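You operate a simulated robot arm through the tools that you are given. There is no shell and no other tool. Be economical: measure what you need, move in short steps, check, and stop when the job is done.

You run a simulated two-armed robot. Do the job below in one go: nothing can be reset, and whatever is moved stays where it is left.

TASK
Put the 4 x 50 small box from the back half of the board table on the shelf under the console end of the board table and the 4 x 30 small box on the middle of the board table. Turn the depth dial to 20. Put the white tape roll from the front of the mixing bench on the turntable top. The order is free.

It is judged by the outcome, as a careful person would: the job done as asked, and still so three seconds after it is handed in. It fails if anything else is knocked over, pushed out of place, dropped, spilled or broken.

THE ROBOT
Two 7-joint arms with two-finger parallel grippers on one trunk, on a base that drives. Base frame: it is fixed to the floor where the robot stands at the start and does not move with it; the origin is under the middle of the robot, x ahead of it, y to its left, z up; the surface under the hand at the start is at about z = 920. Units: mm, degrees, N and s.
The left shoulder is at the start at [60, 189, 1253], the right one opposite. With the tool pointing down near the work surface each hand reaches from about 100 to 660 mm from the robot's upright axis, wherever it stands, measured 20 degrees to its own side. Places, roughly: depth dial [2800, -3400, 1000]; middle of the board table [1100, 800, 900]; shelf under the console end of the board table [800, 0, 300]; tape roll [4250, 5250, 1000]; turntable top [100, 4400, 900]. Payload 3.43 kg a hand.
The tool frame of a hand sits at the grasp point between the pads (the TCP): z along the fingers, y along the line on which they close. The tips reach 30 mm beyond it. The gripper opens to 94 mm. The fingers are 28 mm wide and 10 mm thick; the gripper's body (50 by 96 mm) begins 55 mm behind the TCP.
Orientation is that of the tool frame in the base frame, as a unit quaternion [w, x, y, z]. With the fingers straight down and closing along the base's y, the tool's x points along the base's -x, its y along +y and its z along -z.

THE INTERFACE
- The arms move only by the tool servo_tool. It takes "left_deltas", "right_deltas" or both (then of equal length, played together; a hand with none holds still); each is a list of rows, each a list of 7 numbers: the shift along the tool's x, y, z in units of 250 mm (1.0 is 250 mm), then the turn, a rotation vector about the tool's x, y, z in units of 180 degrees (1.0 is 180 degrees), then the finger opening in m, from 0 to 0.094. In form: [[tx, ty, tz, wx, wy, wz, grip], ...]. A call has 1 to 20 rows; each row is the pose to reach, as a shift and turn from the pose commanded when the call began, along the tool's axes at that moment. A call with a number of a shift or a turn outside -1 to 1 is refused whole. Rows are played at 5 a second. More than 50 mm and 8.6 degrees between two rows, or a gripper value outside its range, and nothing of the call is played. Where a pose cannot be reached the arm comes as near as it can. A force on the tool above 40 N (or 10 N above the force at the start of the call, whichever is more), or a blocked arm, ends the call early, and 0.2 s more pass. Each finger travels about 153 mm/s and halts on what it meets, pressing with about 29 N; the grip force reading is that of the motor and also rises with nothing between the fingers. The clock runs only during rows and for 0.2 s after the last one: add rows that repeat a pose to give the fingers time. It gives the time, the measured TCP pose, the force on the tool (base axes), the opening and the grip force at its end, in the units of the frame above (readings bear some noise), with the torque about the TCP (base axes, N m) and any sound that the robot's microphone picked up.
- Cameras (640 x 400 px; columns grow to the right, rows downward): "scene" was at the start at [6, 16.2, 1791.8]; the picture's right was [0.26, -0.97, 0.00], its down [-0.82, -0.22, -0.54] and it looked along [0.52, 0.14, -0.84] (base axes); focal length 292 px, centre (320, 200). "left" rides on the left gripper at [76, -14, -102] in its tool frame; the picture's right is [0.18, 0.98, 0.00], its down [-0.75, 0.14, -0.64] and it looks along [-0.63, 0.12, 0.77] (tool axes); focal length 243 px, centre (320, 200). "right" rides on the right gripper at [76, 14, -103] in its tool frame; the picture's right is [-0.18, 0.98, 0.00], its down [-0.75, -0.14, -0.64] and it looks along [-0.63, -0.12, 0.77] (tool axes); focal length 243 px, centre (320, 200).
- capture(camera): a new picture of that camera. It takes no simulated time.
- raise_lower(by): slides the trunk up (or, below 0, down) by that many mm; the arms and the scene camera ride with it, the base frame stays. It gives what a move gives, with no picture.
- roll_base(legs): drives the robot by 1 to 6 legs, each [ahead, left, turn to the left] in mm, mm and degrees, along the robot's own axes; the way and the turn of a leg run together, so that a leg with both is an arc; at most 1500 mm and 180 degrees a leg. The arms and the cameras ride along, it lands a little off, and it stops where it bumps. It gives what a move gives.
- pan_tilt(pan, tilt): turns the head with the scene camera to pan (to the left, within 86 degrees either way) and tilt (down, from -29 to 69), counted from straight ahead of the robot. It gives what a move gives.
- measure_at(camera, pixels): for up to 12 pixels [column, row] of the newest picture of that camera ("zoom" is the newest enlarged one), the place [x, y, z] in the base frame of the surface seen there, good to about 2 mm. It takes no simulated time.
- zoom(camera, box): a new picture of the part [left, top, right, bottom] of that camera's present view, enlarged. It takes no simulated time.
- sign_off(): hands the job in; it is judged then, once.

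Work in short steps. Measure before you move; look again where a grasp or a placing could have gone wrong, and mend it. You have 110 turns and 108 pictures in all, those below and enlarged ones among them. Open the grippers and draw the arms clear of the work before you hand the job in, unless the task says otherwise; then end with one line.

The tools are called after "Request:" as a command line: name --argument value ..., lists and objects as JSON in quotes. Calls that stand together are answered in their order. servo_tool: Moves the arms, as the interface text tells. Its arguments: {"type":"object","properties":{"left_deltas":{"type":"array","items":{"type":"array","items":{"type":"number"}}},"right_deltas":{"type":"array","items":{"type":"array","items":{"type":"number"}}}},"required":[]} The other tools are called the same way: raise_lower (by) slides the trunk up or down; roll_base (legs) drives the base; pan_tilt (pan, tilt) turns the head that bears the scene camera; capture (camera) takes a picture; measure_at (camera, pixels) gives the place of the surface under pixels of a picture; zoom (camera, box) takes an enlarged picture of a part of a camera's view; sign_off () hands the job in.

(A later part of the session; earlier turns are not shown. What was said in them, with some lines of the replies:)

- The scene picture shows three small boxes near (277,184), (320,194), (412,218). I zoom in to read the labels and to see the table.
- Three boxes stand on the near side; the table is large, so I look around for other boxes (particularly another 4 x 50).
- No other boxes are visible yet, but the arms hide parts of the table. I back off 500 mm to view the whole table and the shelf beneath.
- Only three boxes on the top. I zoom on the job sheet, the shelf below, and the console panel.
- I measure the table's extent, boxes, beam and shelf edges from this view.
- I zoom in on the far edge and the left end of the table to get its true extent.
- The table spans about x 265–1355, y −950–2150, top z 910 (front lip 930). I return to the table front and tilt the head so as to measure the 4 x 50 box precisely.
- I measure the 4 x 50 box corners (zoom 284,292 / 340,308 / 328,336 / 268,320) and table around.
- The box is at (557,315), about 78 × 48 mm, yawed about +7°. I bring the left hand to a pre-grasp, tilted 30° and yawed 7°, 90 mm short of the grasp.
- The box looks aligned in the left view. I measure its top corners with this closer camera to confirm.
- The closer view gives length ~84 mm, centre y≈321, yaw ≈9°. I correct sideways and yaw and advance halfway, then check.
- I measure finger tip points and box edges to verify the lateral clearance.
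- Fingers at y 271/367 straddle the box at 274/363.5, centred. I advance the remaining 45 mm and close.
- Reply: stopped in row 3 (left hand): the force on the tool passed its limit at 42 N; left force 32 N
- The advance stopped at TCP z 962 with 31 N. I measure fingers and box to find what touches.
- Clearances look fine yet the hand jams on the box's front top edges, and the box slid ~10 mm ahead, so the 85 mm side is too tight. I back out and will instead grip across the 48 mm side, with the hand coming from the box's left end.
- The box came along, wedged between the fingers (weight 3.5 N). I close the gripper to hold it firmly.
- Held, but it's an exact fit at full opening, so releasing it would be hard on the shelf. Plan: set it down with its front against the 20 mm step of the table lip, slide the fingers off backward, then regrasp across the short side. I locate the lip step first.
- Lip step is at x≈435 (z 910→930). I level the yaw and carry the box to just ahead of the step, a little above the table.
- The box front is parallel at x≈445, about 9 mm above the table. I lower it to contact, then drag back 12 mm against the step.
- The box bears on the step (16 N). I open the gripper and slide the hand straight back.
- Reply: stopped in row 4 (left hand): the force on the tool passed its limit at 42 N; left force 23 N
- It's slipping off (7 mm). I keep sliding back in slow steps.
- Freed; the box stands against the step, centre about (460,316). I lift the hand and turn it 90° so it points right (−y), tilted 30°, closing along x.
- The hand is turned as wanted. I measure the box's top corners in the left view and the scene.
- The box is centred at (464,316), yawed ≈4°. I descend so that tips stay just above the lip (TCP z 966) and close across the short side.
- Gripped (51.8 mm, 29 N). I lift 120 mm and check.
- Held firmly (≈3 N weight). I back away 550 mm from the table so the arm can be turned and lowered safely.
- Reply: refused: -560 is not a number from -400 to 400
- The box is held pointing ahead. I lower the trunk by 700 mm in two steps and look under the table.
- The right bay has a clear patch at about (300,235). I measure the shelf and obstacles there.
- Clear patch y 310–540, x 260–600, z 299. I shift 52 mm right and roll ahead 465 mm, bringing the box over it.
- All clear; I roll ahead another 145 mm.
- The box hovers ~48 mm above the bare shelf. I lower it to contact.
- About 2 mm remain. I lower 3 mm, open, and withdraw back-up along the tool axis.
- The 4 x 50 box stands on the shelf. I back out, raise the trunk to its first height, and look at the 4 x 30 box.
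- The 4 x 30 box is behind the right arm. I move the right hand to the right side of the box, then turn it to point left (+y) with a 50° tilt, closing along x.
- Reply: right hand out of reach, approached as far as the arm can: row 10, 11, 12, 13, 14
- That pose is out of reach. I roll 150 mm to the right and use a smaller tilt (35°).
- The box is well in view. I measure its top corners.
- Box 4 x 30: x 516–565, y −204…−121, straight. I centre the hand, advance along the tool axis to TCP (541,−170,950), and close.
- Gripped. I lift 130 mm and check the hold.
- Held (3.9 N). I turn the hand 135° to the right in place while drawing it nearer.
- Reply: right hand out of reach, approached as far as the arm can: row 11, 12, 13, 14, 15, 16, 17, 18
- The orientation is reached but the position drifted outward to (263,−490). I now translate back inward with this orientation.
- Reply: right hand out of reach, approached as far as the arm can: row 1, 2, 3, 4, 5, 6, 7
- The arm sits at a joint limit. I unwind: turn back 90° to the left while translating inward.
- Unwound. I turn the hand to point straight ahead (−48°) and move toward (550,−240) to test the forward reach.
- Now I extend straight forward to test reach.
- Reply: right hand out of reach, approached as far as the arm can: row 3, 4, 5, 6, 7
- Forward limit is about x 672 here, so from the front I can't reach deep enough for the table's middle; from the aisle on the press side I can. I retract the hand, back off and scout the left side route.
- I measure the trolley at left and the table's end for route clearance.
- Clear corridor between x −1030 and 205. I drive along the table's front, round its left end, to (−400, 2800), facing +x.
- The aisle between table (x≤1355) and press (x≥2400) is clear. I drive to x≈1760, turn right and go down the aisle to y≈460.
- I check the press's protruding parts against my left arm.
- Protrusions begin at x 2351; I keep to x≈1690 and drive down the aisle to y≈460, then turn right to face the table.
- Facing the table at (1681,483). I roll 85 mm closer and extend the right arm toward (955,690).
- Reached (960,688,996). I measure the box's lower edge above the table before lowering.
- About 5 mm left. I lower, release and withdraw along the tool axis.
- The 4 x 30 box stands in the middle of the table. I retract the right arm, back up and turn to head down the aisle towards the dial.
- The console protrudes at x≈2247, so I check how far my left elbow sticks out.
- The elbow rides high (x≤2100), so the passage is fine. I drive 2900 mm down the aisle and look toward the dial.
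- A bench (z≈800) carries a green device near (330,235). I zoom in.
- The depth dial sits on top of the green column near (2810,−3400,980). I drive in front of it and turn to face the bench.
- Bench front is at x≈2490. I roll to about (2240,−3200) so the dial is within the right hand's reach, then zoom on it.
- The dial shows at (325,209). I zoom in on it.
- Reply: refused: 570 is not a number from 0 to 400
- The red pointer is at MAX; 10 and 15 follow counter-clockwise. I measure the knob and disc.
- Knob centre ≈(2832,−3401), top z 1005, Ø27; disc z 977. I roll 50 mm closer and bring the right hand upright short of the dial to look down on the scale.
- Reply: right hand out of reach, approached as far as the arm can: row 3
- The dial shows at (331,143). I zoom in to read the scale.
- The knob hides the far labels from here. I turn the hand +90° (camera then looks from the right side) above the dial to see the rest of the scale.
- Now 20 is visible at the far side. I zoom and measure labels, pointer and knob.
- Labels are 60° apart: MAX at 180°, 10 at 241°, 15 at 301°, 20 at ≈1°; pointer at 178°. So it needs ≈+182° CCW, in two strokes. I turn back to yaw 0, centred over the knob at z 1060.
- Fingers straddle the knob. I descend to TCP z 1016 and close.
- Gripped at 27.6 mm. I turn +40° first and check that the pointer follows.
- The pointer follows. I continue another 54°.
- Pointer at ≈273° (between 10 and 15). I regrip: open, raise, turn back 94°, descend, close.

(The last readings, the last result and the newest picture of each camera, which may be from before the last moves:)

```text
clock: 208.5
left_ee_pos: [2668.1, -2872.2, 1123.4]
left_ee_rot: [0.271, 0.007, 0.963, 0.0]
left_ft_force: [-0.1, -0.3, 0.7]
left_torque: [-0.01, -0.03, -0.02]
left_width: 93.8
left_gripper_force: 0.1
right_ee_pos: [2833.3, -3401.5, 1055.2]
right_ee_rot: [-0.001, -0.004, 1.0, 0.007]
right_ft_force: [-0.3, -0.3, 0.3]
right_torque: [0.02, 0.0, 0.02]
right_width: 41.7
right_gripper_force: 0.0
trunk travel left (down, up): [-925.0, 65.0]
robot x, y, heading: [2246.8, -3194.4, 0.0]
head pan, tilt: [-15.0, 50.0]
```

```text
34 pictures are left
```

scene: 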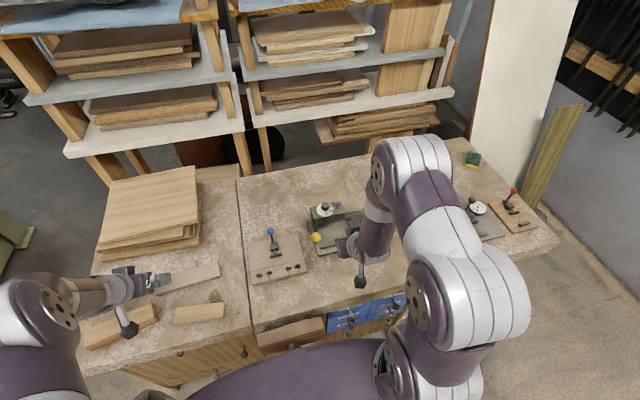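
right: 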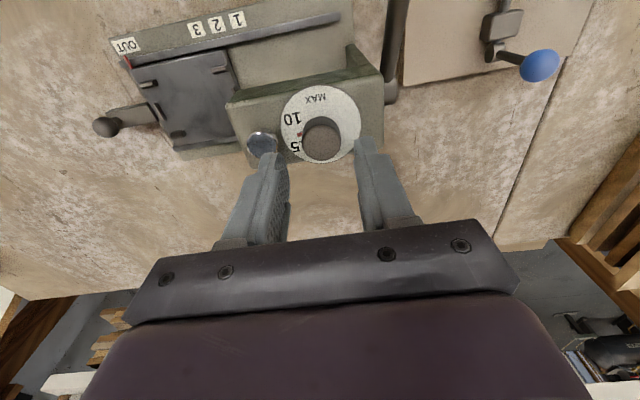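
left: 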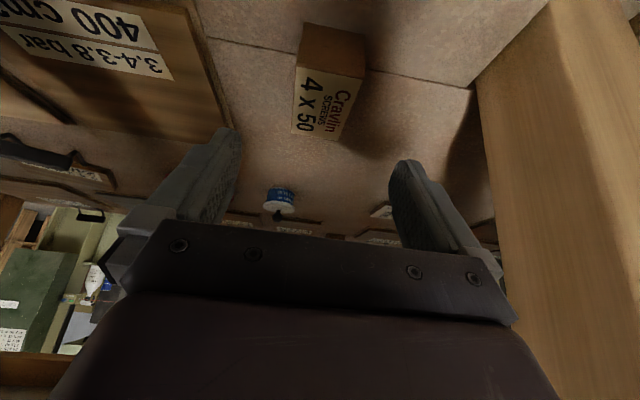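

Pointer now faces −y between 10 and 15. I descend, close, and turn +88°.

Request:
servo_tool --right_deltas '[[0, 0.002, 0.08, 0, 0, 0, 0.042], [0, 0.002, 0.16, 0, 0, 0, 0.042], [0, 0.002, 0.16, 0, 0, 0, 0.025], [0, 0.002, 0.16, 0, 0, 0, 0.015], [0, 0.002, 0.16, 0, 0, 0, 0.015], [0, 0.002, 0.16, 0, 0, -0.041, 0.015], [0, 0.002, 0.16, 0, 0, -0.082, 0.015], [0, 0.002, 0.16, 0, 0, -0.123, 0.015], [0, 0.002, 0.16, 0, 0, -0.164, 0.015], [0, 0.002, 0.16, 0, 0, -0.205, 0.015], [0, 0.002, 0.16, 0, 0, -0.246, 0.015], [0, 0.002, 0.16, 0, 0, -0.287, 0.015], [0, 0.002, 0.16, 0, 0, -0.328, 0.015], [0, 0.002, 0.16, 0, 0, -0.369, 0.015], [0, 0.002, 0.16, 0, 0, -0.41, 0.015], [0, 0.002, 0.16, 0, 0, -0.451, 0.015], [0, 0.002, 0.16, 0, 0, -0.489, 0.015], [0, 0.002, 0.16, 0, 0, -0.489, 0.015]]'

Request:
zoom --camera "right" --box '[220, 60, 420, 185]'

```text
clock: 212.3
left_ee_pos: [2667.4, -2873.6, 1123.1]
left_ee_rot: [0.271, 0.008, 0.962, 0.001]
left_ft_force: [-0.2, -0.2, -0.1]
left_torque: [0.0, -0.02, 0.01]
left_width: 93.9
left_gripper_force: 0.1
right_ee_pos: [2833.5, -3399.9, 1013.9]
right_ee_rot: [0.004, -0.699, 0.715, 0.006]
right_ft_force: [5.6, -2.3, 2.0]
right_torque: [0.74, -0.24, -0.39]
right_width: 27.8
right_gripper_force: 44.7
trunk travel left (down, up): [-925.0, 65.0]
robot x, y, heading: [2248.2, -3192.2, 0.1]
head pan, tilt: [-15.0, 50.0]
```

```text
3.20 times, centred on (320, 122) of right
```

zoom: 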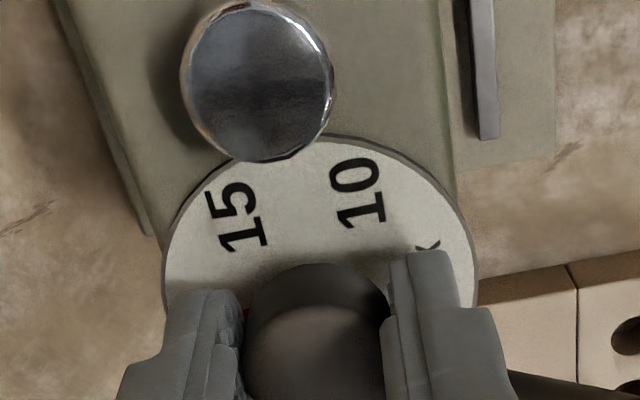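

A torque of −0.39 N m appears. I release and raise to inspect the pointer.

Request:
servo_tool --right_deltas '[[0, 0, 0, 0, 0, 0, 0.042], [0, 0, 0, 0, 0, 0, 0.042], [0, 0, -0.16, 0, 0, 0, 0.042], [0, 0, -0.32, 0, 0, 0, 0.042], [0, 0, -0.464, 0, 0, 0, 0.042], [0, 0, -0.464, 0, 0, 0, 0.042]]'

Request:
zoom --camera "right" --box '[272, 60, 368, 120]'

```text
clock: 213.7
left_ee_pos: [2667.3, -2873.0, 1123.5]
left_ee_rot: [0.27, 0.007, 0.963, 0.0]
left_ft_force: [0.2, 0.0, 0.5]
left_torque: [-0.01, -0.01, -0.01]
left_width: 94.1
left_gripper_force: 0.0
right_ee_pos: [2832.9, -3401.0, 1130.1]
right_ee_rot: [0.003, -0.699, 0.715, 0.005]
right_ft_force: [0.2, 0.0, -0.4]
right_torque: [0.01, -0.02, -0.02]
right_width: 42.1
right_gripper_force: 0.0
trunk travel left (down, up): [-925.0, 65.0]
robot x, y, heading: [2246.9, -3194.5, 0.3]
head pan, tilt: [-15.0, 50.0]
```

```text
6.67 times, centred on (320, 90) of right
```

zoom: 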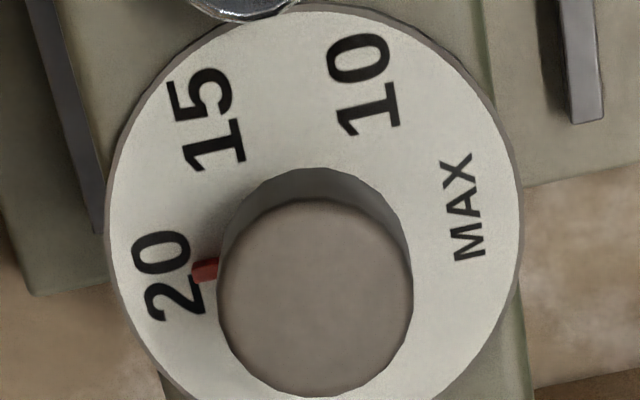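

The pointer is at 20. I measure its angle exactly.

Request:
measure_at --camera "zoom" --pixels '[[196, 272], [212, 269], [172, 277], [463, 207], [363, 85], [208, 120]]'

```text
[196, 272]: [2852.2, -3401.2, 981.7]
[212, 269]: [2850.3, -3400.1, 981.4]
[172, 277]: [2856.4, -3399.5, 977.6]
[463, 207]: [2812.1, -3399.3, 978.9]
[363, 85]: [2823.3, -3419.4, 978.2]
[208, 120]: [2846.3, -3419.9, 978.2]
```

Rotation since the start is ≈180.3°, so the pointer is right on 20 (≈1–2° within). I back away, restore the right hand's pose and turn north toward the mixing bench.

Request:
roll_base --legs '[[-550, 0, 0]]'

Request:
servo_tool --right_deltas '[[0, 0.05, 0, 0, 0, 0.045, 0.06], [0, 0.1, 0, 0, 0, 0.09, 0.094], [0, 0.15, 0, 0, 0, 0.135, 0.094], [0, 0.2, 0, 0, 0, 0.18, 0.094], [0, 0.25, 0, 0, 0, 0.225, 0.094], [0, 0.3, 0, 0, 0, 0.27, 0.094], [0, 0.35, 0, 0, 0, 0.315, 0.094], [0, 0.4, 0, 0, 0, 0.36, 0.094], [0, 0.45, 0, 0, 0, 0.405, 0.094], [0, 0.5, 0, 0, 0, 0.45, 0.094], [0, 0.55, 0, 0, 0, 0.493, 0.094], [0, 0.6, 0, 0, 0, 0.493, 0.094]]'

Request:
roll_base --legs '[[0, 0, 90], [1450, 0, 0], [1450, 0, 0]]'

```text
clock: 216.9
left_ee_pos: [2116.5, -2870.8, 1123.3]
left_ee_rot: [0.271, 0.004, 0.963, 0.002]
left_ft_force: [0.1, 0.8, 0.1]
left_torque: [-0.01, -0.01, 0.01]
left_width: 93.9
left_gripper_force: 0.1
right_ee_pos: [2286.5, -3398.3, 1129.5]
right_ee_rot: [0.004, -0.701, 0.713, 0.006]
right_ft_force: [-0.1, 0.4, 0.0]
right_torque: [-0.02, 0.01, -0.03]
right_width: 42.0
right_gripper_force: 0.0
trunk travel left (down, up): [-925.0, 65.0]
robot x, y, heading: [1695.0, -3193.7, 0.6]
head pan, tilt: [-15.0, 50.0]
```

```text
clock: 219.5
left_ee_pos: [2115.1, -2871.6, 1122.9]
left_ee_rot: [0.271, 0.004, 0.963, 0.001]
left_ft_force: [0.3, 0.0, -0.1]
left_torque: [0.01, -0.01, 0.02]
left_width: 94.0
left_gripper_force: 0.1
right_ee_pos: [2135.8, -3396.2, 1130.3]
right_ee_rot: [0.0, -0.002, 1.0, 0.007]
right_ft_force: [0.1, 0.1, 0.2]
right_torque: [-0.01, 0.01, -0.03]
right_width: 94.1
right_gripper_force: 0.0
trunk travel left (down, up): [-925.0, 65.0]
robot x, y, heading: [1697.8, -3195.4, 0.2]
head pan, tilt: [-15.0, 50.0]
```

```text
clock: 237.3
left_ee_pos: [1410.1, 122.2, 1122.9]
left_ee_rot: [0.192, -0.672, 0.689, 0.19]
left_ft_force: [-0.1, 0.2, 0.0]
left_torque: [-0.01, 0.03, 0.0]
left_width: 94.0
left_gripper_force: 0.1
right_ee_pos: [1934.9, 133.6, 1131.7]
right_ee_rot: [-0.005, -0.703, 0.711, 0.003]
right_ft_force: [0.4, 0.6, -0.4]
right_torque: [0.04, -0.01, 0.03]
right_width: 94.0
right_gripper_force: 0.1
trunk travel left (down, up): [-925.0, 65.0]
robot x, y, heading: [1729.0, -297.8, 89.4]
head pan, tilt: [-15.0, 50.0]
```

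I continue north along the aisle to y≈2750 and look toward the mixing bench.

Request:
roll_base --legs '[[1500, 0, 0], [1500, 0, 0], [200, 0, -40]]'

Request:
pan_tilt --pan 0 --tilt 15

Request:
capture --camera "scene"

Request:
measure_at --camera "scene" --pixels '[[320, 180], [320, 200], [350, 180], [400, 180], [280, 180], [200, 200], [320, 160], [250, 180]]'

```text
clock: 253.6
left_ee_pos: [1890.6, 3421.2, 1123.9]
left_ee_rot: [0.247, -0.389, 0.88, 0.111]
left_ft_force: [0.1, -0.2, 0.7]
left_torque: [0.01, 0.0, -0.03]
left_width: 94.1
left_gripper_force: 0.0
right_ee_pos: [2295.1, 3085.2, 1129.7]
right_ee_rot: [-0.004, -0.41, 0.912, 0.006]
right_ft_force: [0.3, -0.3, 0.4]
right_torque: [0.0, 0.02, -0.02]
right_width: 94.1
right_gripper_force: 0.1
trunk travel left (down, up): [-925.0, 65.0]
robot x, y, heading: [1853.6, 2892.9, 48.5]
head pan, tilt: [-15.0, 50.0]
```

```text
clock: 254.7
left_ee_pos: [1891.6, 3420.3, 1123.8]
left_ee_rot: [0.247, -0.389, 0.881, 0.111]
left_ft_force: [-1.6, 0.8, -0.1]
left_torque: [-0.04, -0.01, -0.01]
left_width: 94.0
left_gripper_force: 0.1
right_ee_pos: [2296.0, 3083.7, 1131.1]
right_ee_rot: [-0.004, -0.411, 0.911, 0.006]
right_ft_force: [0.5, 0.1, 0.9]
right_torque: [0.02, 0.01, -0.03]
right_width: 94.1
right_gripper_force: 0.0
trunk travel left (down, up): [-925.0, 65.0]
robot x, y, heading: [1856.9, 2898.9, 48.5]
head pan, tilt: [0.0, 15.0]
```

```text
31 pictures are left
```

scene: 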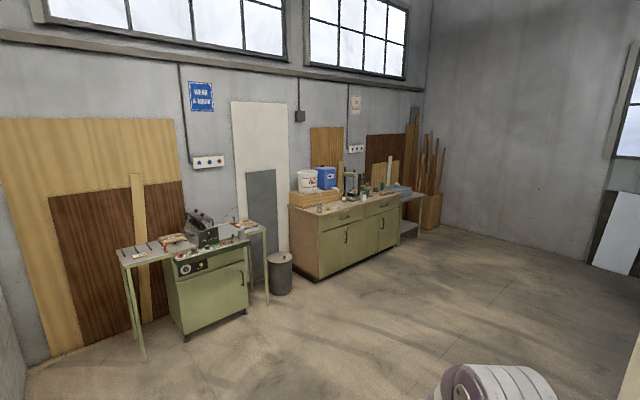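

```text
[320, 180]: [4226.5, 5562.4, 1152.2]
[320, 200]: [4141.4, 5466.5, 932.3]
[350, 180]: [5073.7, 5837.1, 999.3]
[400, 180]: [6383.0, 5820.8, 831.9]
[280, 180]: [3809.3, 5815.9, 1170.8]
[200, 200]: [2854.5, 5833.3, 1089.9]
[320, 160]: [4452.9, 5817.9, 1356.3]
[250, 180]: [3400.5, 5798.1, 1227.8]
```

The mixing bench is at (340,230). I zoom on its top.

Request:
zoom --camera "scene" --box '[280, 150, 424, 240]'

Request:
measure_at --camera "zoom" --pixels '[[185, 262], [200, 300], [560, 220], [110, 330], [240, 260], [460, 190]]'

```text
4.44 times, centred on (352, 195) of scene
```

zoom: 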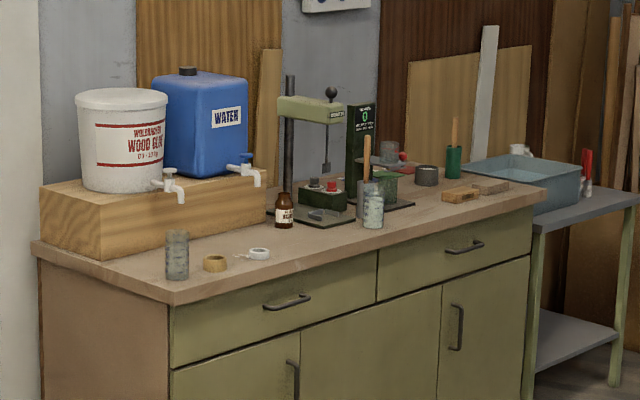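

```text
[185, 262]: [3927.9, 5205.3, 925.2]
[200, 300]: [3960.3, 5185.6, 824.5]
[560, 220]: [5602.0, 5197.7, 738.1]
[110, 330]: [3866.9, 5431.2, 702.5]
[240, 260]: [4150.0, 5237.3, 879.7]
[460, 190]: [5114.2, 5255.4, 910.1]
```

White tape is at zoom (258,254). I drive toward the bench, ending about (3890,4760) facing it.

Request:
roll_base --legs '[[0, 0, -5.9], [1450, 0, 0], [1300, 0, 0], [0, 0, 47.4]]'

Request:
pan_tilt --pan -15 --tilt 45

Request:
capture --camera "scene"

```text
clock: 270.7
left_ee_pos: [3561.0, 5191.8, 1123.6]
left_ee_rot: [0.191, -0.675, 0.687, 0.191]
left_ft_force: [-1.5, -0.2, 0.2]
left_torque: [-0.01, 0.01, 0.02]
left_width: 94.0
left_gripper_force: 0.2
right_ee_pos: [4086.4, 5208.1, 1129.8]
right_ee_rot: [-0.007, -0.706, 0.708, 0.004]
right_ft_force: [0.1, 1.0, -0.8]
right_torque: [0.0, 0.03, -0.01]
right_width: 93.8
right_gripper_force: 0.0
trunk travel left (down, up): [-925.0, 65.0]
robot x, y, heading: [3885.3, 4771.7, 89.6]
head pan, tilt: [0.0, 15.0]
```

```text
clock: 271.7
left_ee_pos: [3561.5, 5191.3, 1124.5]
left_ee_rot: [0.191, -0.675, 0.687, 0.19]
left_ft_force: [0.4, 0.8, -0.3]
left_torque: [0.0, -0.01, -0.02]
left_width: 93.8
left_gripper_force: 0.1
right_ee_pos: [4085.1, 5208.4, 1130.1]
right_ee_rot: [-0.006, -0.706, 0.708, 0.004]
right_ft_force: [-0.1, 0.0, 0.5]
right_torque: [-0.04, -0.01, -0.02]
right_width: 94.1
right_gripper_force: 0.1
trunk travel left (down, up): [-925.0, 65.0]
robot x, y, heading: [3883.6, 4772.6, 89.7]
head pan, tilt: [-15.0, 45.0]
```

```text
29 pictures are left
```

scene: 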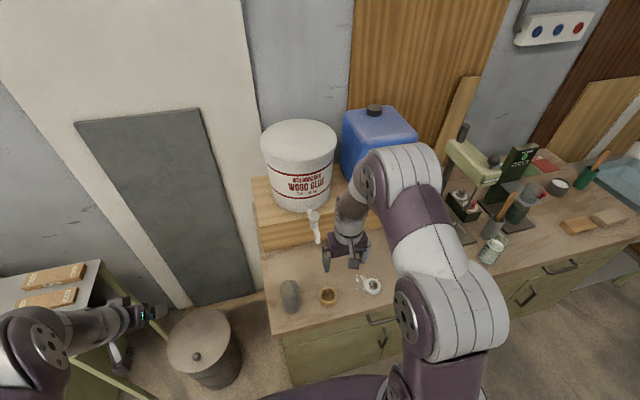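

The white tape lies at (372,286). I zoom and measure it.

Request:
zoom --camera "scene" --box '[300, 250, 412, 320]'

Request:
measure_at --camera "zoom" --pixels '[[412, 205], [385, 190], [440, 190], [412, 175], [412, 230], [350, 200], [335, 160], [165, 270], [480, 250], [360, 205]]'

```text
5.71 times, centred on (356, 285) of scene
```

zoom: 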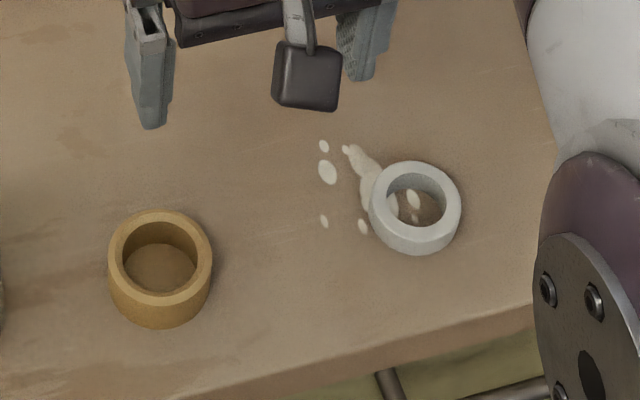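

```text
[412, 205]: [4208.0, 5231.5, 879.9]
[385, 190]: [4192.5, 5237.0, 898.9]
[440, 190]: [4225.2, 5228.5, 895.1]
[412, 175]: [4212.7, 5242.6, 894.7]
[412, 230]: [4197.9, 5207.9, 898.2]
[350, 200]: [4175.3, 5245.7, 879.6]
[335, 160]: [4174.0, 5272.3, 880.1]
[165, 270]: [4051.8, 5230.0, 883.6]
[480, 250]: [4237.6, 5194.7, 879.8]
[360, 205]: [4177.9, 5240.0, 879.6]
```

The ring is Ø≈55, z 880–898, centre ≈(4209,5229). I move the right hand above it, open, at z 960.

Request:
servo_tool --right_deltas '[[-0.014, -0.083, 0.113, 0, 0, 0, 0.094], [-0.028, -0.165, 0.226, 0, 0, 0, 0.094], [-0.042, -0.248, 0.34, 0, 0, 0, 0.094], [-0.056, -0.331, 0.453, 0, 0, 0, 0.094], [-0.07, -0.413, 0.566, 0, 0, 0, 0.094], [-0.084, -0.496, 0.68, 0, 0, 0, 0.094], [-0.084, -0.496, 0.68, 0, 0, 0, 0.094]]'

Request:
capture --camera "right"

```text
clock: 273.3
left_ee_pos: [3560.3, 5190.2, 1122.4]
left_ee_rot: [0.192, -0.675, 0.686, 0.192]
left_ft_force: [-0.7, 0.3, -0.2]
left_torque: [-0.04, 0.02, 0.02]
left_width: 94.0
left_gripper_force: 0.1
right_ee_pos: [4207.1, 5227.9, 957.8]
right_ee_rot: [-0.006, -0.706, 0.708, 0.005]
right_ft_force: [-0.2, 0.2, 0.7]
right_torque: [-0.04, 0.01, 0.02]
right_width: 93.9
right_gripper_force: 0.0
trunk travel left (down, up): [-925.0, 65.0]
robot x, y, heading: [3881.6, 4772.5, 90.0]
head pan, tilt: [-15.0, 45.0]
```

```text
27 pictures are left
```

right: 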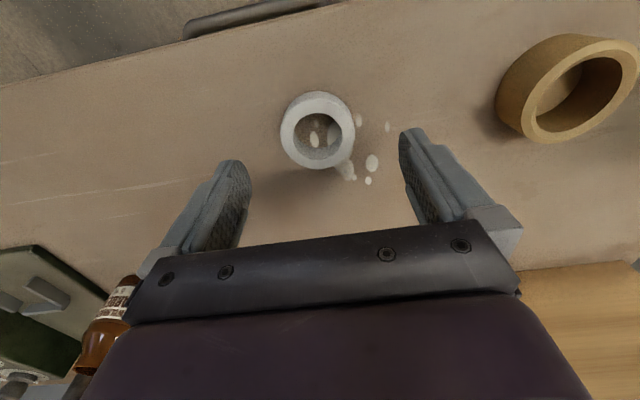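

I measure the ring's rim in this view.

Request:
measure_at --camera "right" --pixels '[[284, 125], [351, 125], [318, 96], [318, 163], [292, 105], [345, 150]]'

```text
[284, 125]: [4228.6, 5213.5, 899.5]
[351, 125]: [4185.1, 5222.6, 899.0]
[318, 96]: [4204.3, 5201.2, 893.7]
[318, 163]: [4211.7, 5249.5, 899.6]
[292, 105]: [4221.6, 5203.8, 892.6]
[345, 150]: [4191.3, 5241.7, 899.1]
```

Centre (4207,5225), Ø≈51. I descend to TCP z 914 and close.

Request:
servo_tool --right_deltas '[[0.012, 0, 0.06, 0, 0, 0, 0.094], [0.012, 0, 0.12, 0, 0, 0, 0.094], [0.012, 0, 0.175, 0, 0, 0, 0.094], [0.012, 0, 0.175, 0, 0, 0, 0.06], [0.012, 0, 0.175, 0, 0, 0, 0.03], [0.012, 0, 0.175, 0, 0, 0, 0.03], [0.012, 0, 0.175, 0, 0, 0, 0.03]]'

Request:
capture --camera "right"

```text
clock: 274.9
left_ee_pos: [3560.7, 5191.2, 1123.1]
left_ee_rot: [0.191, -0.675, 0.686, 0.192]
left_ft_force: [-0.3, -0.2, 0.7]
left_torque: [0.01, -0.01, 0.02]
left_width: 93.9
left_gripper_force: 0.0
right_ee_pos: [4205.5, 5224.8, 914.5]
right_ee_rot: [-0.005, -0.707, 0.707, 0.004]
right_ft_force: [-0.2, -0.6, 0.2]
right_torque: [0.01, 0.01, -0.02]
right_width: 52.1
right_gripper_force: 29.1
trunk travel left (down, up): [-925.0, 65.0]
robot x, y, heading: [3883.9, 4773.9, 89.7]
head pan, tilt: [-15.0, 45.0]
```

```text
26 pictures are left
```

right: 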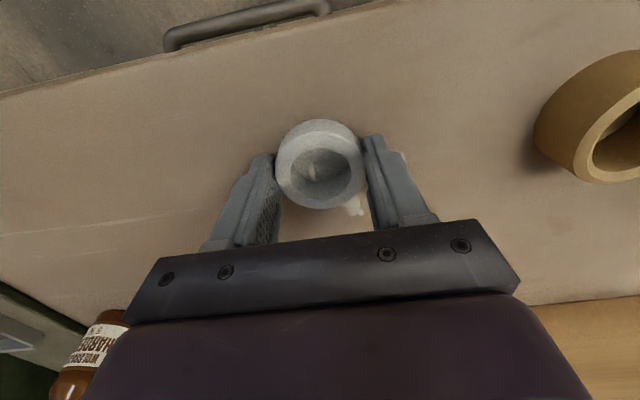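

Gripped at 52 mm. I lift 200 mm and check.

Request:
servo_tool --right_deltas '[[0, 0, -0.1, 0, 0, 0, 0.03], [0, 0, -0.28, 0, 0, 0, 0.03], [0, 0, -0.46, 0, 0, 0, 0.03], [0, 0, -0.64, 0, 0, 0, 0.03], [0, 0, -0.8, 0, 0, 0, 0.03]]'

Request:
capture --camera "right"

Request:
roll_base --legs '[[-500, 0, 0], [0, 0, 90]]'

Request:
pan_tilt --pan -10 --tilt 20

Request:
capture --camera "scene"

Request:
measure_at --camera "scene" --pixels '[[320, 200], [280, 220], [320, 240], [400, 200], [350, 180], [420, 230], [250, 180], [300, 260], [380, 200]]'

```text
clock: 276.1
left_ee_pos: [3560.0, 5190.6, 1123.4]
left_ee_rot: [0.192, -0.675, 0.686, 0.193]
left_ft_force: [-0.1, -0.6, -0.4]
left_torque: [0.01, 0.03, -0.02]
left_width: 93.8
left_gripper_force: 0.0
right_ee_pos: [4210.4, 5223.6, 1115.5]
right_ee_rot: [-0.005, -0.706, 0.708, 0.004]
right_ft_force: [0.1, -0.1, -0.2]
right_torque: [-0.02, 0.02, -0.02]
right_width: 51.8
right_gripper_force: 28.7
trunk travel left (down, up): [-925.0, 65.0]
robot x, y, heading: [3881.6, 4770.6, 89.8]
head pan, tilt: [-15.0, 45.0]
```

```text
25 pictures are left
```

right: 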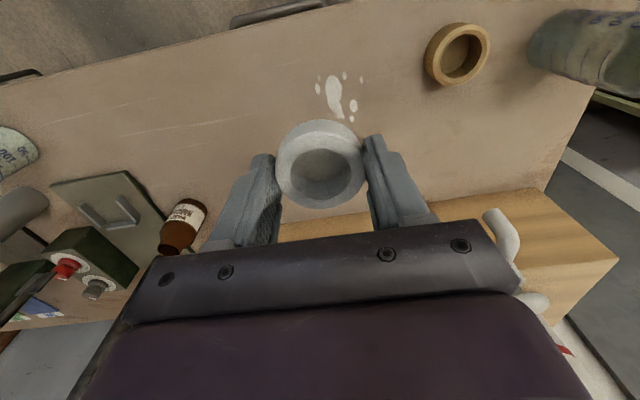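

```text
clock: 282.8
left_ee_pos: [3462.8, 3950.5, 1123.4]
left_ee_rot: [0.0, 0.963, -0.007, -0.271]
left_ft_force: [0.3, -0.1, -0.1]
left_torque: [-0.01, -0.01, 0.04]
left_width: 94.0
left_gripper_force: 0.0
right_ee_pos: [3430.1, 4599.7, 1112.9]
right_ee_rot: [0.006, 1.0, -0.001, 0.0]
right_ft_force: [-0.2, -0.3, -0.1]
right_torque: [0.01, 0.03, -0.04]
right_width: 52.1
right_gripper_force: 28.9
trunk travel left (down, up): [-925.0, 65.0]
robot x, y, heading: [3879.9, 4268.9, 179.9]
head pan, tilt: [-15.0, 45.0]
```

```text
clock: 283.7
left_ee_pos: [3462.6, 3950.3, 1124.9]
left_ee_rot: [0.001, 0.963, -0.008, -0.27]
left_ft_force: [0.1, 0.4, -0.5]
left_torque: [0.0, 0.0, 0.01]
left_width: 94.3
left_gripper_force: 0.0
right_ee_pos: [3430.9, 4601.1, 1114.0]
right_ee_rot: [0.007, 1.0, 0.0, 0.001]
right_ft_force: [0.6, 0.1, 0.1]
right_torque: [-0.06, 0.01, 0.05]
right_width: 52.1
right_gripper_force: 29.1
trunk travel left (down, up): [-925.0, 65.0]
robot x, y, heading: [3883.2, 4269.0, 179.9]
head pan, tilt: [-10.0, 20.0]
```

```text
24 pictures are left
```

scene: 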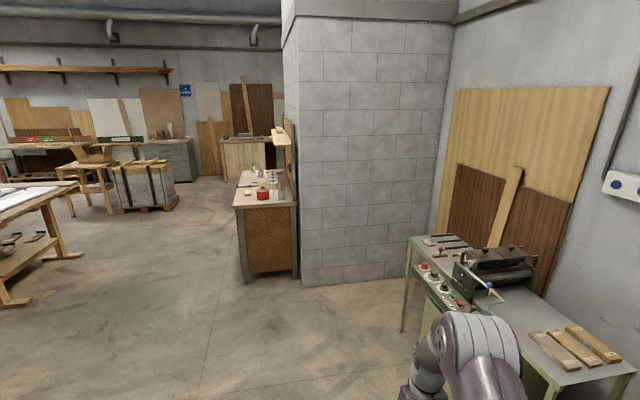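

```text
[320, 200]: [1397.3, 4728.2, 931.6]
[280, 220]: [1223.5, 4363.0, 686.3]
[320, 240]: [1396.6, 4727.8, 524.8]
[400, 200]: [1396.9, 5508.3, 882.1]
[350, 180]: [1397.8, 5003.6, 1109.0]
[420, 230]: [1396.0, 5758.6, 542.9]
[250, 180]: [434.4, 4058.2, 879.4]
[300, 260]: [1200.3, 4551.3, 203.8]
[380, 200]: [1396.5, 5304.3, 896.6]
```

The tape is held. The desk at x≈200–1220, y≥3950 should carry the turntable. I drive along y≈3400 to x≈600.

Request:
roll_base --legs '[[0, 900, 0], [1500, 0, 0], [1500, 0, 0], [0, 0, -90]]'

Request:
pan_tilt --pan 10 --tilt 25

Request:
capture --camera "scene"

Request:
measure_at --camera "scene" --pixels '[[320, 200], [280, 220], [320, 240], [400, 200], [350, 250], [420, 230], [250, 250], [200, 220], [380, 280]]'

```text
clock: 306.3
left_ee_pos: [561.3, 3802.6, 1122.7]
left_ee_rot: [0.193, -0.671, 0.69, 0.19]
left_ft_force: [-1.0, 0.6, 0.0]
left_torque: [0.02, -0.01, 0.02]
left_width: 94.0
left_gripper_force: 0.0
right_ee_pos: [1211.5, 3829.2, 1115.0]
right_ee_rot: [-0.005, -0.703, 0.711, 0.004]
right_ft_force: [0.0, 0.7, -0.3]
right_torque: [-0.02, 0.0, 0.01]
right_width: 52.1
right_gripper_force: 28.9
trunk travel left (down, up): [-925.0, 65.0]
robot x, y, heading: [878.4, 3381.7, 89.3]
head pan, tilt: [-10.0, 20.0]
```

```text
clock: 307.2
left_ee_pos: [562.0, 3802.1, 1123.1]
left_ee_rot: [0.192, -0.671, 0.69, 0.191]
left_ft_force: [-0.6, 0.3, 0.9]
left_torque: [0.01, 0.02, 0.01]
left_width: 94.1
left_gripper_force: 0.0
right_ee_pos: [1212.7, 3828.9, 1113.3]
right_ee_rot: [-0.006, -0.703, 0.712, 0.004]
right_ft_force: [0.1, 0.6, -0.3]
right_torque: [0.01, 0.0, 0.02]
right_width: 52.0
right_gripper_force: 28.9
trunk travel left (down, up): [-925.0, 65.0]
robot x, y, heading: [876.9, 3377.1, 89.3]
head pan, tilt: [10.0, 25.0]
```

```text
23 pictures are left
```

scene: 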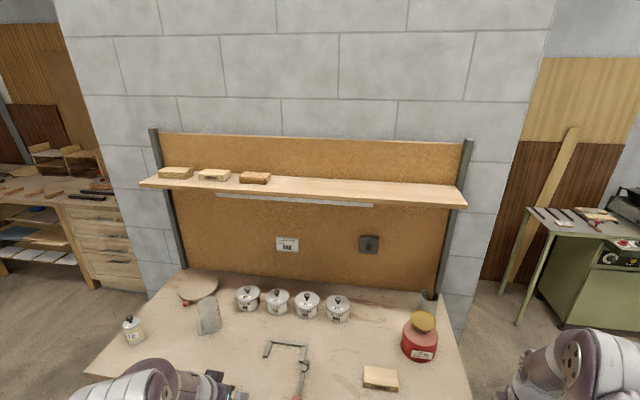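

```text
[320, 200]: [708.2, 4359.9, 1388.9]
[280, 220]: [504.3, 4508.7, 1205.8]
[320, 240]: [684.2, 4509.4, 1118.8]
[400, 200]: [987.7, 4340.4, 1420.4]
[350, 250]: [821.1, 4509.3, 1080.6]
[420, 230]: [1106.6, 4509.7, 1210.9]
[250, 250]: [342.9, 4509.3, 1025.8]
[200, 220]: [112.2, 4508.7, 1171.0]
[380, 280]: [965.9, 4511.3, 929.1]
```

The turntable is the round plate at (198,288). I zoom in and measure.

Request:
zoom --camera "scene" --box '[110, 250, 270, 350]'

Request:
measure_at --camera "zoom" --pixels '[[350, 155], [275, 160], [425, 155], [355, 110], [340, 195], [300, 212], [385, 250], [400, 205], [85, 310], [550, 190], [230, 80], [360, 330]]'

```text
4.00 times, centred on (190, 300) of scene
```

zoom: 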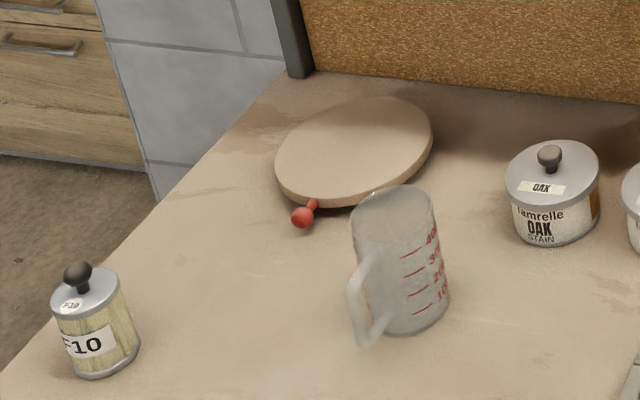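

```text
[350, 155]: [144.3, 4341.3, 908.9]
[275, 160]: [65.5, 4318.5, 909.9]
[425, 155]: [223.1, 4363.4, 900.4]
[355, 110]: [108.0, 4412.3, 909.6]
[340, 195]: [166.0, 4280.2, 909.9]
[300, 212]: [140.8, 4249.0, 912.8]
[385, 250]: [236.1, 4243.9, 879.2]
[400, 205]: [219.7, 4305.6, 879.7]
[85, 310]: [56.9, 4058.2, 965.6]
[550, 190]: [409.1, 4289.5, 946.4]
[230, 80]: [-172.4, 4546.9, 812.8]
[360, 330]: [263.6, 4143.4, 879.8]
```

Turntable centre ≈(144,4345), top z 910, radius ≈80; the glass jug stands at its front right. I shift left 925 mm and ahead 150 mm, then look again.

Request:
roll_base --legs '[[0, 925, 0.7], [150, 0, 0]]'

Request:
pan_tilt --pan -10 --tilt 42

Request:
capture --camera "scene"

```text
clock: 313.0
left_ee_pos: [-364.0, 3952.6, 1125.1]
left_ee_rot: [0.192, -0.675, 0.686, 0.192]
left_ft_force: [-0.6, -0.5, 0.6]
left_torque: [0.01, 0.03, -0.02]
left_width: 94.2
left_gripper_force: 0.1
right_ee_pos: [286.9, 3987.4, 1115.9]
right_ee_rot: [-0.005, -0.706, 0.708, 0.006]
right_ft_force: [0.7, -0.1, -0.6]
right_torque: [0.01, 0.01, 0.01]
right_width: 52.2
right_gripper_force: 29.0
trunk travel left (down, up): [-925.0, 65.0]
robot x, y, heading: [-44.9, 3536.4, 89.9]
head pan, tilt: [10.0, 25.0]
```

```text
clock: 313.8
left_ee_pos: [-363.2, 3957.0, 1122.4]
left_ee_rot: [0.191, -0.675, 0.686, 0.193]
left_ft_force: [0.1, 0.3, 0.8]
left_torque: [0.0, -0.01, 0.0]
left_width: 94.0
left_gripper_force: 0.0
right_ee_pos: [286.5, 3989.2, 1114.3]
right_ee_rot: [-0.006, -0.705, 0.709, 0.003]
right_ft_force: [0.1, -0.2, -0.2]
right_torque: [0.0, -0.05, -0.01]
right_width: 52.1
right_gripper_force: 29.0
trunk travel left (down, up): [-925.0, 65.0]
robot x, y, heading: [-42.0, 3535.9, 89.9]
head pan, tilt: [-10.0, 42.0]
```

```text
21 pictures are left
```

scene: 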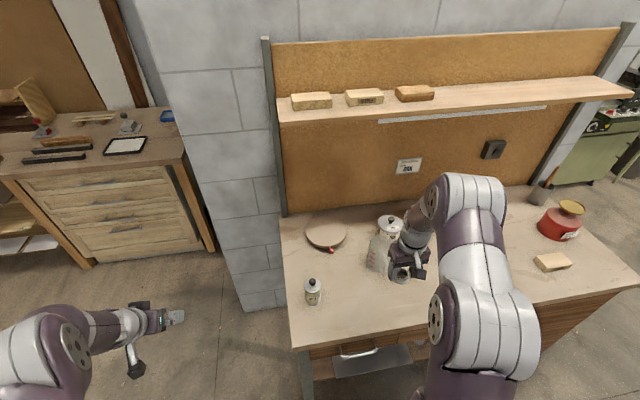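

I measure turntable rim, desk front, jug and shelf from here.

Request:
zoom --camera "scene" --box '[280, 200, 440, 300]'

Request:
measure_at --camera "scene" --pixels '[[330, 335], [308, 234], [346, 234], [326, 220], [326, 247], [384, 240], [375, 265], [312, 280], [330, 115], [400, 335], [293, 330], [331, 250]]'

```text
4.00 times, centred on (360, 250) of scene
```

zoom: 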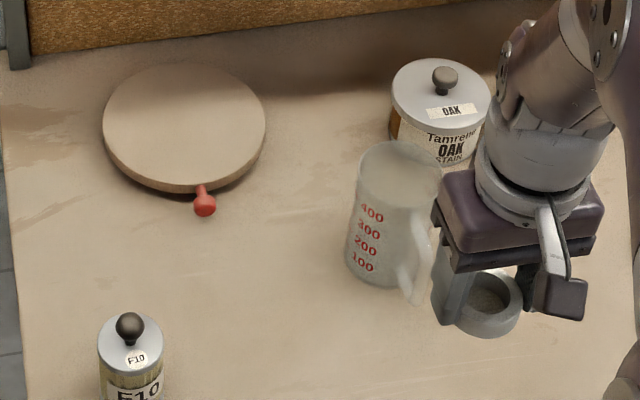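

```text
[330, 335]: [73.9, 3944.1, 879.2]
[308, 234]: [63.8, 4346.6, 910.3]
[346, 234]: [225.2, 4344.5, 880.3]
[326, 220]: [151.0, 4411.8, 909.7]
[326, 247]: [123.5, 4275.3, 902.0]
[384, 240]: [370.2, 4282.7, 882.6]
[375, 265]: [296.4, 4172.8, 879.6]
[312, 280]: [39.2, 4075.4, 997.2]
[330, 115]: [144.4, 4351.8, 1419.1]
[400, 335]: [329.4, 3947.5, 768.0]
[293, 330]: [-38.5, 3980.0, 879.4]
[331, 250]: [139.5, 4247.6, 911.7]
```

Turntable centre (142,4348), radius 80. I turn the base 20° left (right shoulder forward) and roll 160 mm toward the desk, keeping the tape high (z 1114).

Request:
roll_base --legs '[[0, 0, 20], [150, -55, 0]]'

Request:
capture --camera "right"

```text
clock: 316.3
left_ee_pos: [-488.4, 3977.1, 1124.2]
left_ee_rot: [-0.156, 0.784, -0.558, -0.223]
left_ft_force: [0.0, 0.0, 0.4]
left_torque: [-0.02, -0.02, -0.02]
left_width: 94.0
left_gripper_force: 0.1
right_ee_pos: [110.8, 4231.6, 1114.4]
right_ee_rot: [0.005, 0.819, -0.574, -0.004]
right_ft_force: [-0.7, -0.5, 0.2]
right_torque: [-0.03, 0.04, 0.01]
right_width: 52.2
right_gripper_force: 29.0
trunk travel left (down, up): [-925.0, 65.0]
robot x, y, heading: [-38.6, 3697.7, 110.0]
head pan, tilt: [-10.0, 42.0]
```

```text
19 pictures are left
```

right: 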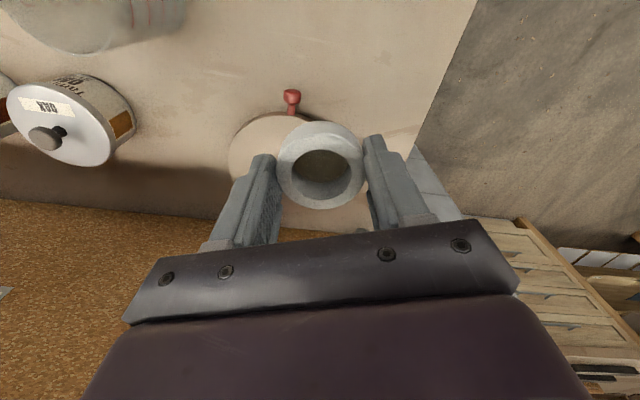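

I move over the turntable centre, then down to z ≈994.

Request:
servo_tool --right_deltas '[[-0.116, -0.086, 0, 0, 0, 0, 0.03], [-0.233, -0.173, 0, 0, 0, 0, 0.03], [-0.349, -0.259, 0, 0, 0, 0, 0.03], [-0.349, -0.259, 0.16, 0, 0, 0, 0.03], [-0.349, -0.259, 0.32, 0, 0, 0, 0.03], [-0.349, -0.259, 0.48, 0, 0, 0, 0.03], [-0.349, -0.259, 0.48, 0, 0, 0, 0.03]]'

Request:
capture --camera "scene"

Request:
capture --camera "right"

```text
clock: 317.9
left_ee_pos: [-487.3, 3979.0, 1122.6]
left_ee_rot: [-0.155, 0.784, -0.558, -0.222]
left_ft_force: [0.0, -0.7, 0.3]
left_torque: [-0.02, -0.02, 0.03]
left_width: 94.0
left_gripper_force: 0.0
right_ee_pos: [139.6, 4336.3, 991.9]
right_ee_rot: [0.006, 0.819, -0.573, -0.004]
right_ft_force: [-0.1, -0.1, -0.9]
right_torque: [0.0, 0.02, 0.01]
right_width: 52.2
right_gripper_force: 29.0
trunk travel left (down, up): [-925.0, 65.0]
robot x, y, heading: [-40.9, 3697.2, 109.9]
head pan, tilt: [-10.0, 42.0]
```

```text
18 pictures are left
```

scene: 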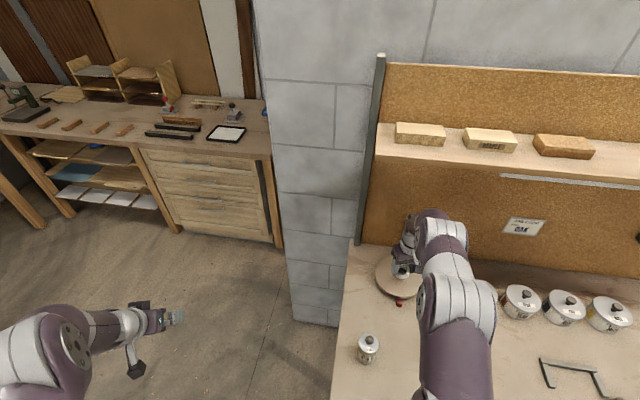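

```text
17 pictures are left
```

right: 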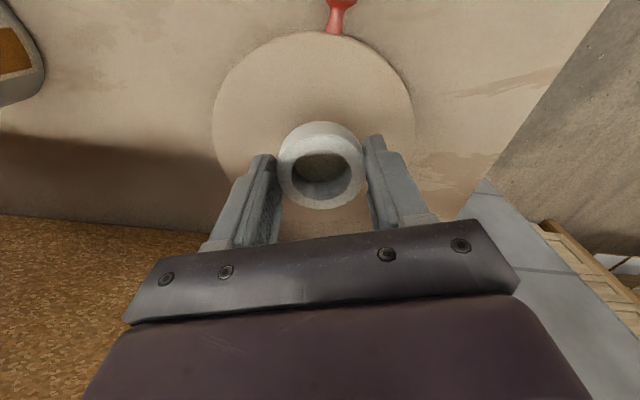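

Well placed over the plate. I lower to near contact.

Request:
servo_tool --right_deltas '[[0, 0, 0.07, 0, 0, 0, 0.03], [0, 0, 0.14, 0, 0, 0, 0.03], [0, 0, 0.175, 0, 0, 0, 0.03], [0, 0, 0.19, 0, 0, 0, 0.03], [0, 0, 0.19, 0, 0, 0, 0.03]]'

Request:
capture --camera "right"

```text
clock: 319.1
left_ee_pos: [-486.5, 3979.5, 1122.4]
left_ee_rot: [-0.155, 0.784, -0.558, -0.222]
left_ft_force: [0.6, -0.3, 0.3]
left_torque: [0.0, -0.01, -0.01]
left_width: 93.9
left_gripper_force: 0.1
right_ee_pos: [138.6, 4335.6, 945.2]
right_ee_rot: [0.006, 0.819, -0.574, -0.003]
right_ft_force: [-0.8, 0.2, -0.2]
right_torque: [-0.03, 0.02, 0.0]
right_width: 51.9
right_gripper_force: 29.0
trunk travel left (down, up): [-925.0, 65.0]
robot x, y, heading: [-43.8, 3693.3, 110.3]
head pan, tilt: [-10.0, 42.0]
```

```text
16 pictures are left
```

right: 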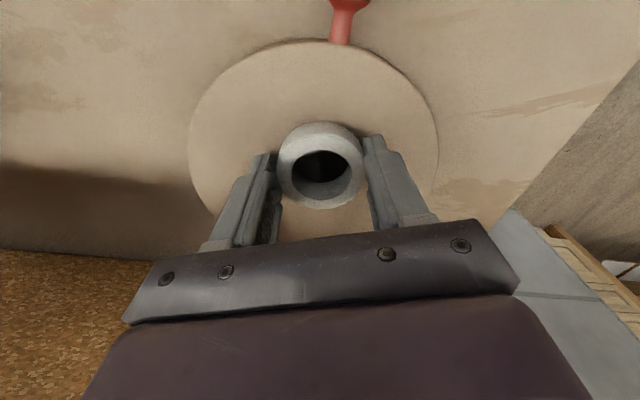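

The tape is about at the surface. I lower 1.5 mm more, release, and raise.

Request:
servo_tool --right_deltas '[[0, 0, 0.006, 0, 0, 0, 0.03], [0, 0, 0.006, 0, 0, 0, 0.06], [0, 0, 0.006, 0, 0, 0, 0.085], [0, 0, 0.006, 0, 0, 0, 0.085], [0, 0, -0.1, 0, 0, 0, 0.085], [0, 0, -0.28, 0, 0, 0, 0.085], [0, 0, -0.46, 0, 0, 0, 0.085], [0, 0, -0.66, 0, 0, 0, 0.085]]'

Request:
capture --camera "right"

Request:
measure_at --camera "right" --pixels '[[320, 100], [320, 140], [300, 120], [340, 120]]'

```text
clock: 320.9
left_ee_pos: [-487.0, 3977.1, 1122.8]
left_ee_rot: [-0.156, 0.784, -0.558, -0.222]
left_ft_force: [-0.4, 0.2, 0.5]
left_torque: [0.06, 0.0, 0.02]
left_width: 94.3
left_gripper_force: 0.0
right_ee_pos: [142.5, 4334.9, 1111.0]
right_ee_rot: [0.007, 0.819, -0.574, -0.002]
right_ft_force: [-0.3, -0.2, 0.5]
right_torque: [0.02, -0.01, 0.01]
right_width: 85.2
right_gripper_force: 0.1
trunk travel left (down, up): [-925.0, 65.0]
robot x, y, heading: [-40.4, 3694.0, 109.9]
head pan, tilt: [-10.0, 42.0]
```

```text
15 pictures are left
```

right: 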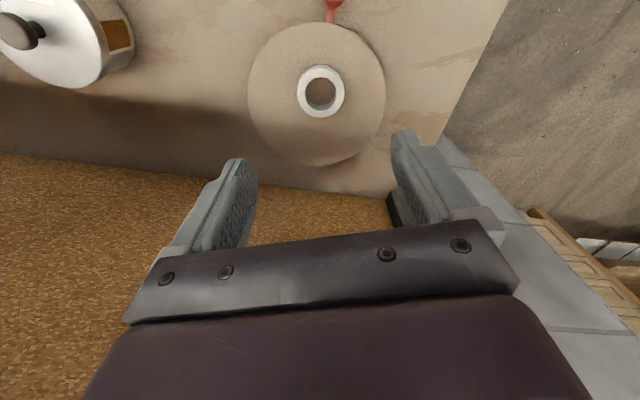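

```text
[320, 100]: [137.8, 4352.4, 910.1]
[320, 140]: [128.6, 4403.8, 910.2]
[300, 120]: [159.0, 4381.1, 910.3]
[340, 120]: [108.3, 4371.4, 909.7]
```

The tape lies flat in the middle of the turntable. I back away from the desk.

Request:
roll_base --legs '[[-300, 110, 0]]'

Request:
pan_tilt --pan -25 --tilt 35

Request:
capture --camera "scene"

```text
clock: 323.0
left_ee_pos: [-490.0, 3662.7, 1124.3]
left_ee_rot: [-0.155, 0.784, -0.559, -0.221]
left_ft_force: [0.1, 0.1, -0.5]
left_torque: [0.03, 0.03, 0.0]
left_width: 94.1
left_gripper_force: 0.0
right_ee_pos: [141.8, 4019.2, 1109.3]
right_ee_rot: [0.008, 0.819, -0.574, -0.003]
right_ft_force: [0.3, 0.8, 0.5]
right_torque: [-0.01, 0.0, 0.02]
right_width: 85.1
right_gripper_force: 0.1
trunk travel left (down, up): [-925.0, 65.0]
robot x, y, heading: [-45.7, 3378.4, 110.1]
head pan, tilt: [-10.0, 42.0]
```

```text
clock: 323.8
left_ee_pos: [-489.0, 3661.2, 1124.4]
left_ee_rot: [-0.155, 0.784, -0.558, -0.222]
left_ft_force: [-0.5, -0.6, -0.1]
left_torque: [0.02, 0.02, 0.02]
left_width: 94.0
left_gripper_force: 0.1
right_ee_pos: [141.8, 4017.0, 1110.1]
right_ee_rot: [0.006, 0.819, -0.574, -0.003]
right_ft_force: [-0.4, -0.2, 0.2]
right_torque: [0.0, 0.0, 0.02]
right_width: 85.2
right_gripper_force: 0.1
trunk travel left (down, up): [-925.0, 65.0]
robot x, y, heading: [-42.9, 3381.4, 109.9]
head pan, tilt: [-25.0, 35.0]
```

```text
14 pictures are left
```

scene: 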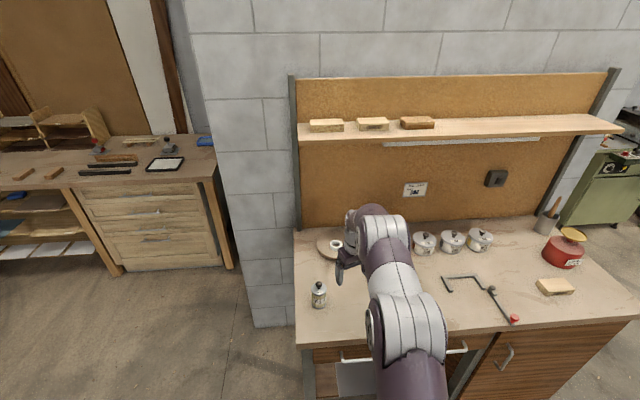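

Everything seems in place; the jug is hidden by the arm, so I draw back a bit more to confirm.

Request:
roll_base --legs '[[-250, 250, 0]]'

Request:
capture --camera "scene"

```text
clock: 326.1
left_ee_pos: [-639.1, 3346.3, 1123.3]
left_ee_rot: [-0.155, 0.784, -0.559, -0.222]
left_ft_force: [0.0, 0.0, -0.1]
left_torque: [-0.01, -0.01, 0.02]
left_width: 93.7
left_gripper_force: 0.1
right_ee_pos: [-7.0, 3702.3, 1110.4]
right_ee_rot: [0.008, 0.818, -0.575, -0.003]
right_ft_force: [0.3, -0.9, -0.7]
right_torque: [0.01, -0.03, -0.02]
right_width: 84.8
right_gripper_force: 0.0
trunk travel left (down, up): [-925.0, 65.0]
robot x, y, heading: [-194.0, 3061.6, 109.9]
head pan, tilt: [-25.0, 35.0]
```

```text
13 pictures are left
```

scene: 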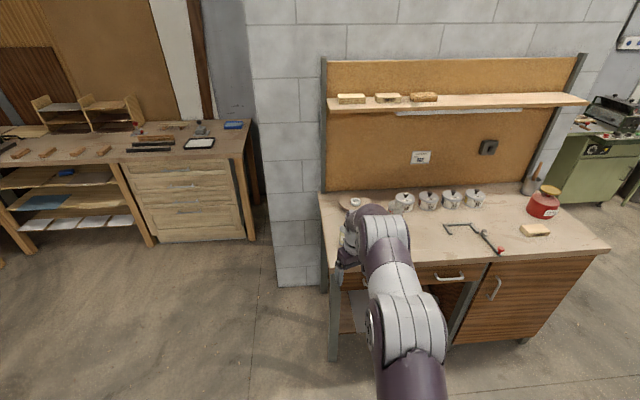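

The jug is still behind the arm; I turn the base a little to see past it.

Request:
roll_base --legs '[[0, 0, 25]]'

Request:
pan_tilt --pan -50 --tilt 35

Request:
zoom --camera "scene" --box '[240, 120, 560, 320]'

```text
clock: 327.7
left_ee_pos: [-717.6, 3129.7, 1123.5]
left_ee_rot: [-0.104, 0.886, -0.375, -0.25]
left_ft_force: [0.2, 0.4, 0.9]
left_torque: [-0.04, 0.01, 0.0]
left_width: 94.3
left_gripper_force: 0.0
right_ee_pos: [-296.6, 3719.5, 1110.3]
right_ee_rot: [0.008, 0.923, -0.385, -0.002]
right_ft_force: [0.4, -0.3, -1.0]
right_torque: [0.01, 0.01, 0.01]
right_width: 85.1
right_gripper_force: 0.0
trunk travel left (down, up): [-925.0, 65.0]
robot x, y, heading: [-196.0, 3059.7, 135.0]
head pan, tilt: [-25.0, 35.0]
```

```text
clock: 328.6
left_ee_pos: [-717.2, 3129.1, 1123.0]
left_ee_rot: [-0.103, 0.887, -0.375, -0.25]
left_ft_force: [0.4, 0.4, 0.2]
left_torque: [-0.02, -0.02, 0.02]
left_width: 93.9
left_gripper_force: 0.1
right_ee_pos: [-296.9, 3718.4, 1108.7]
right_ee_rot: [0.008, 0.923, -0.384, -0.002]
right_ft_force: [0.0, 0.8, 0.0]
right_torque: [-0.02, -0.01, 0.0]
right_width: 84.9
right_gripper_force: 0.0
trunk travel left (down, up): [-925.0, 65.0]
robot x, y, heading: [-196.1, 3062.1, 135.2]
head pan, tilt: [-50.0, 35.0]
```

```text
2.00 times, centred on (400, 220) of scene
```

zoom: 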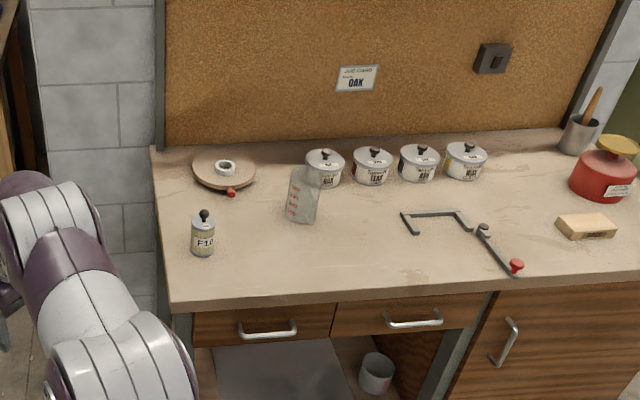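

The jug, jars and tape all stand as they should, both arms are clear and the grippers are open. I hand the job in.

Request:
sign_off

```text
The job is handed in.
```

The job is handed in: the 4 x 50 box is on the shelf under the console end of the board table, the 4 x 30 box is near the table's middle at about (945, 690), the depth dial is at 20, and the white tape roll lies on the turntable top. The 4 x 50 box jammed in the gripper on the first try and was freed on the table before a second grip. Nothing else was seen to be disturbed.
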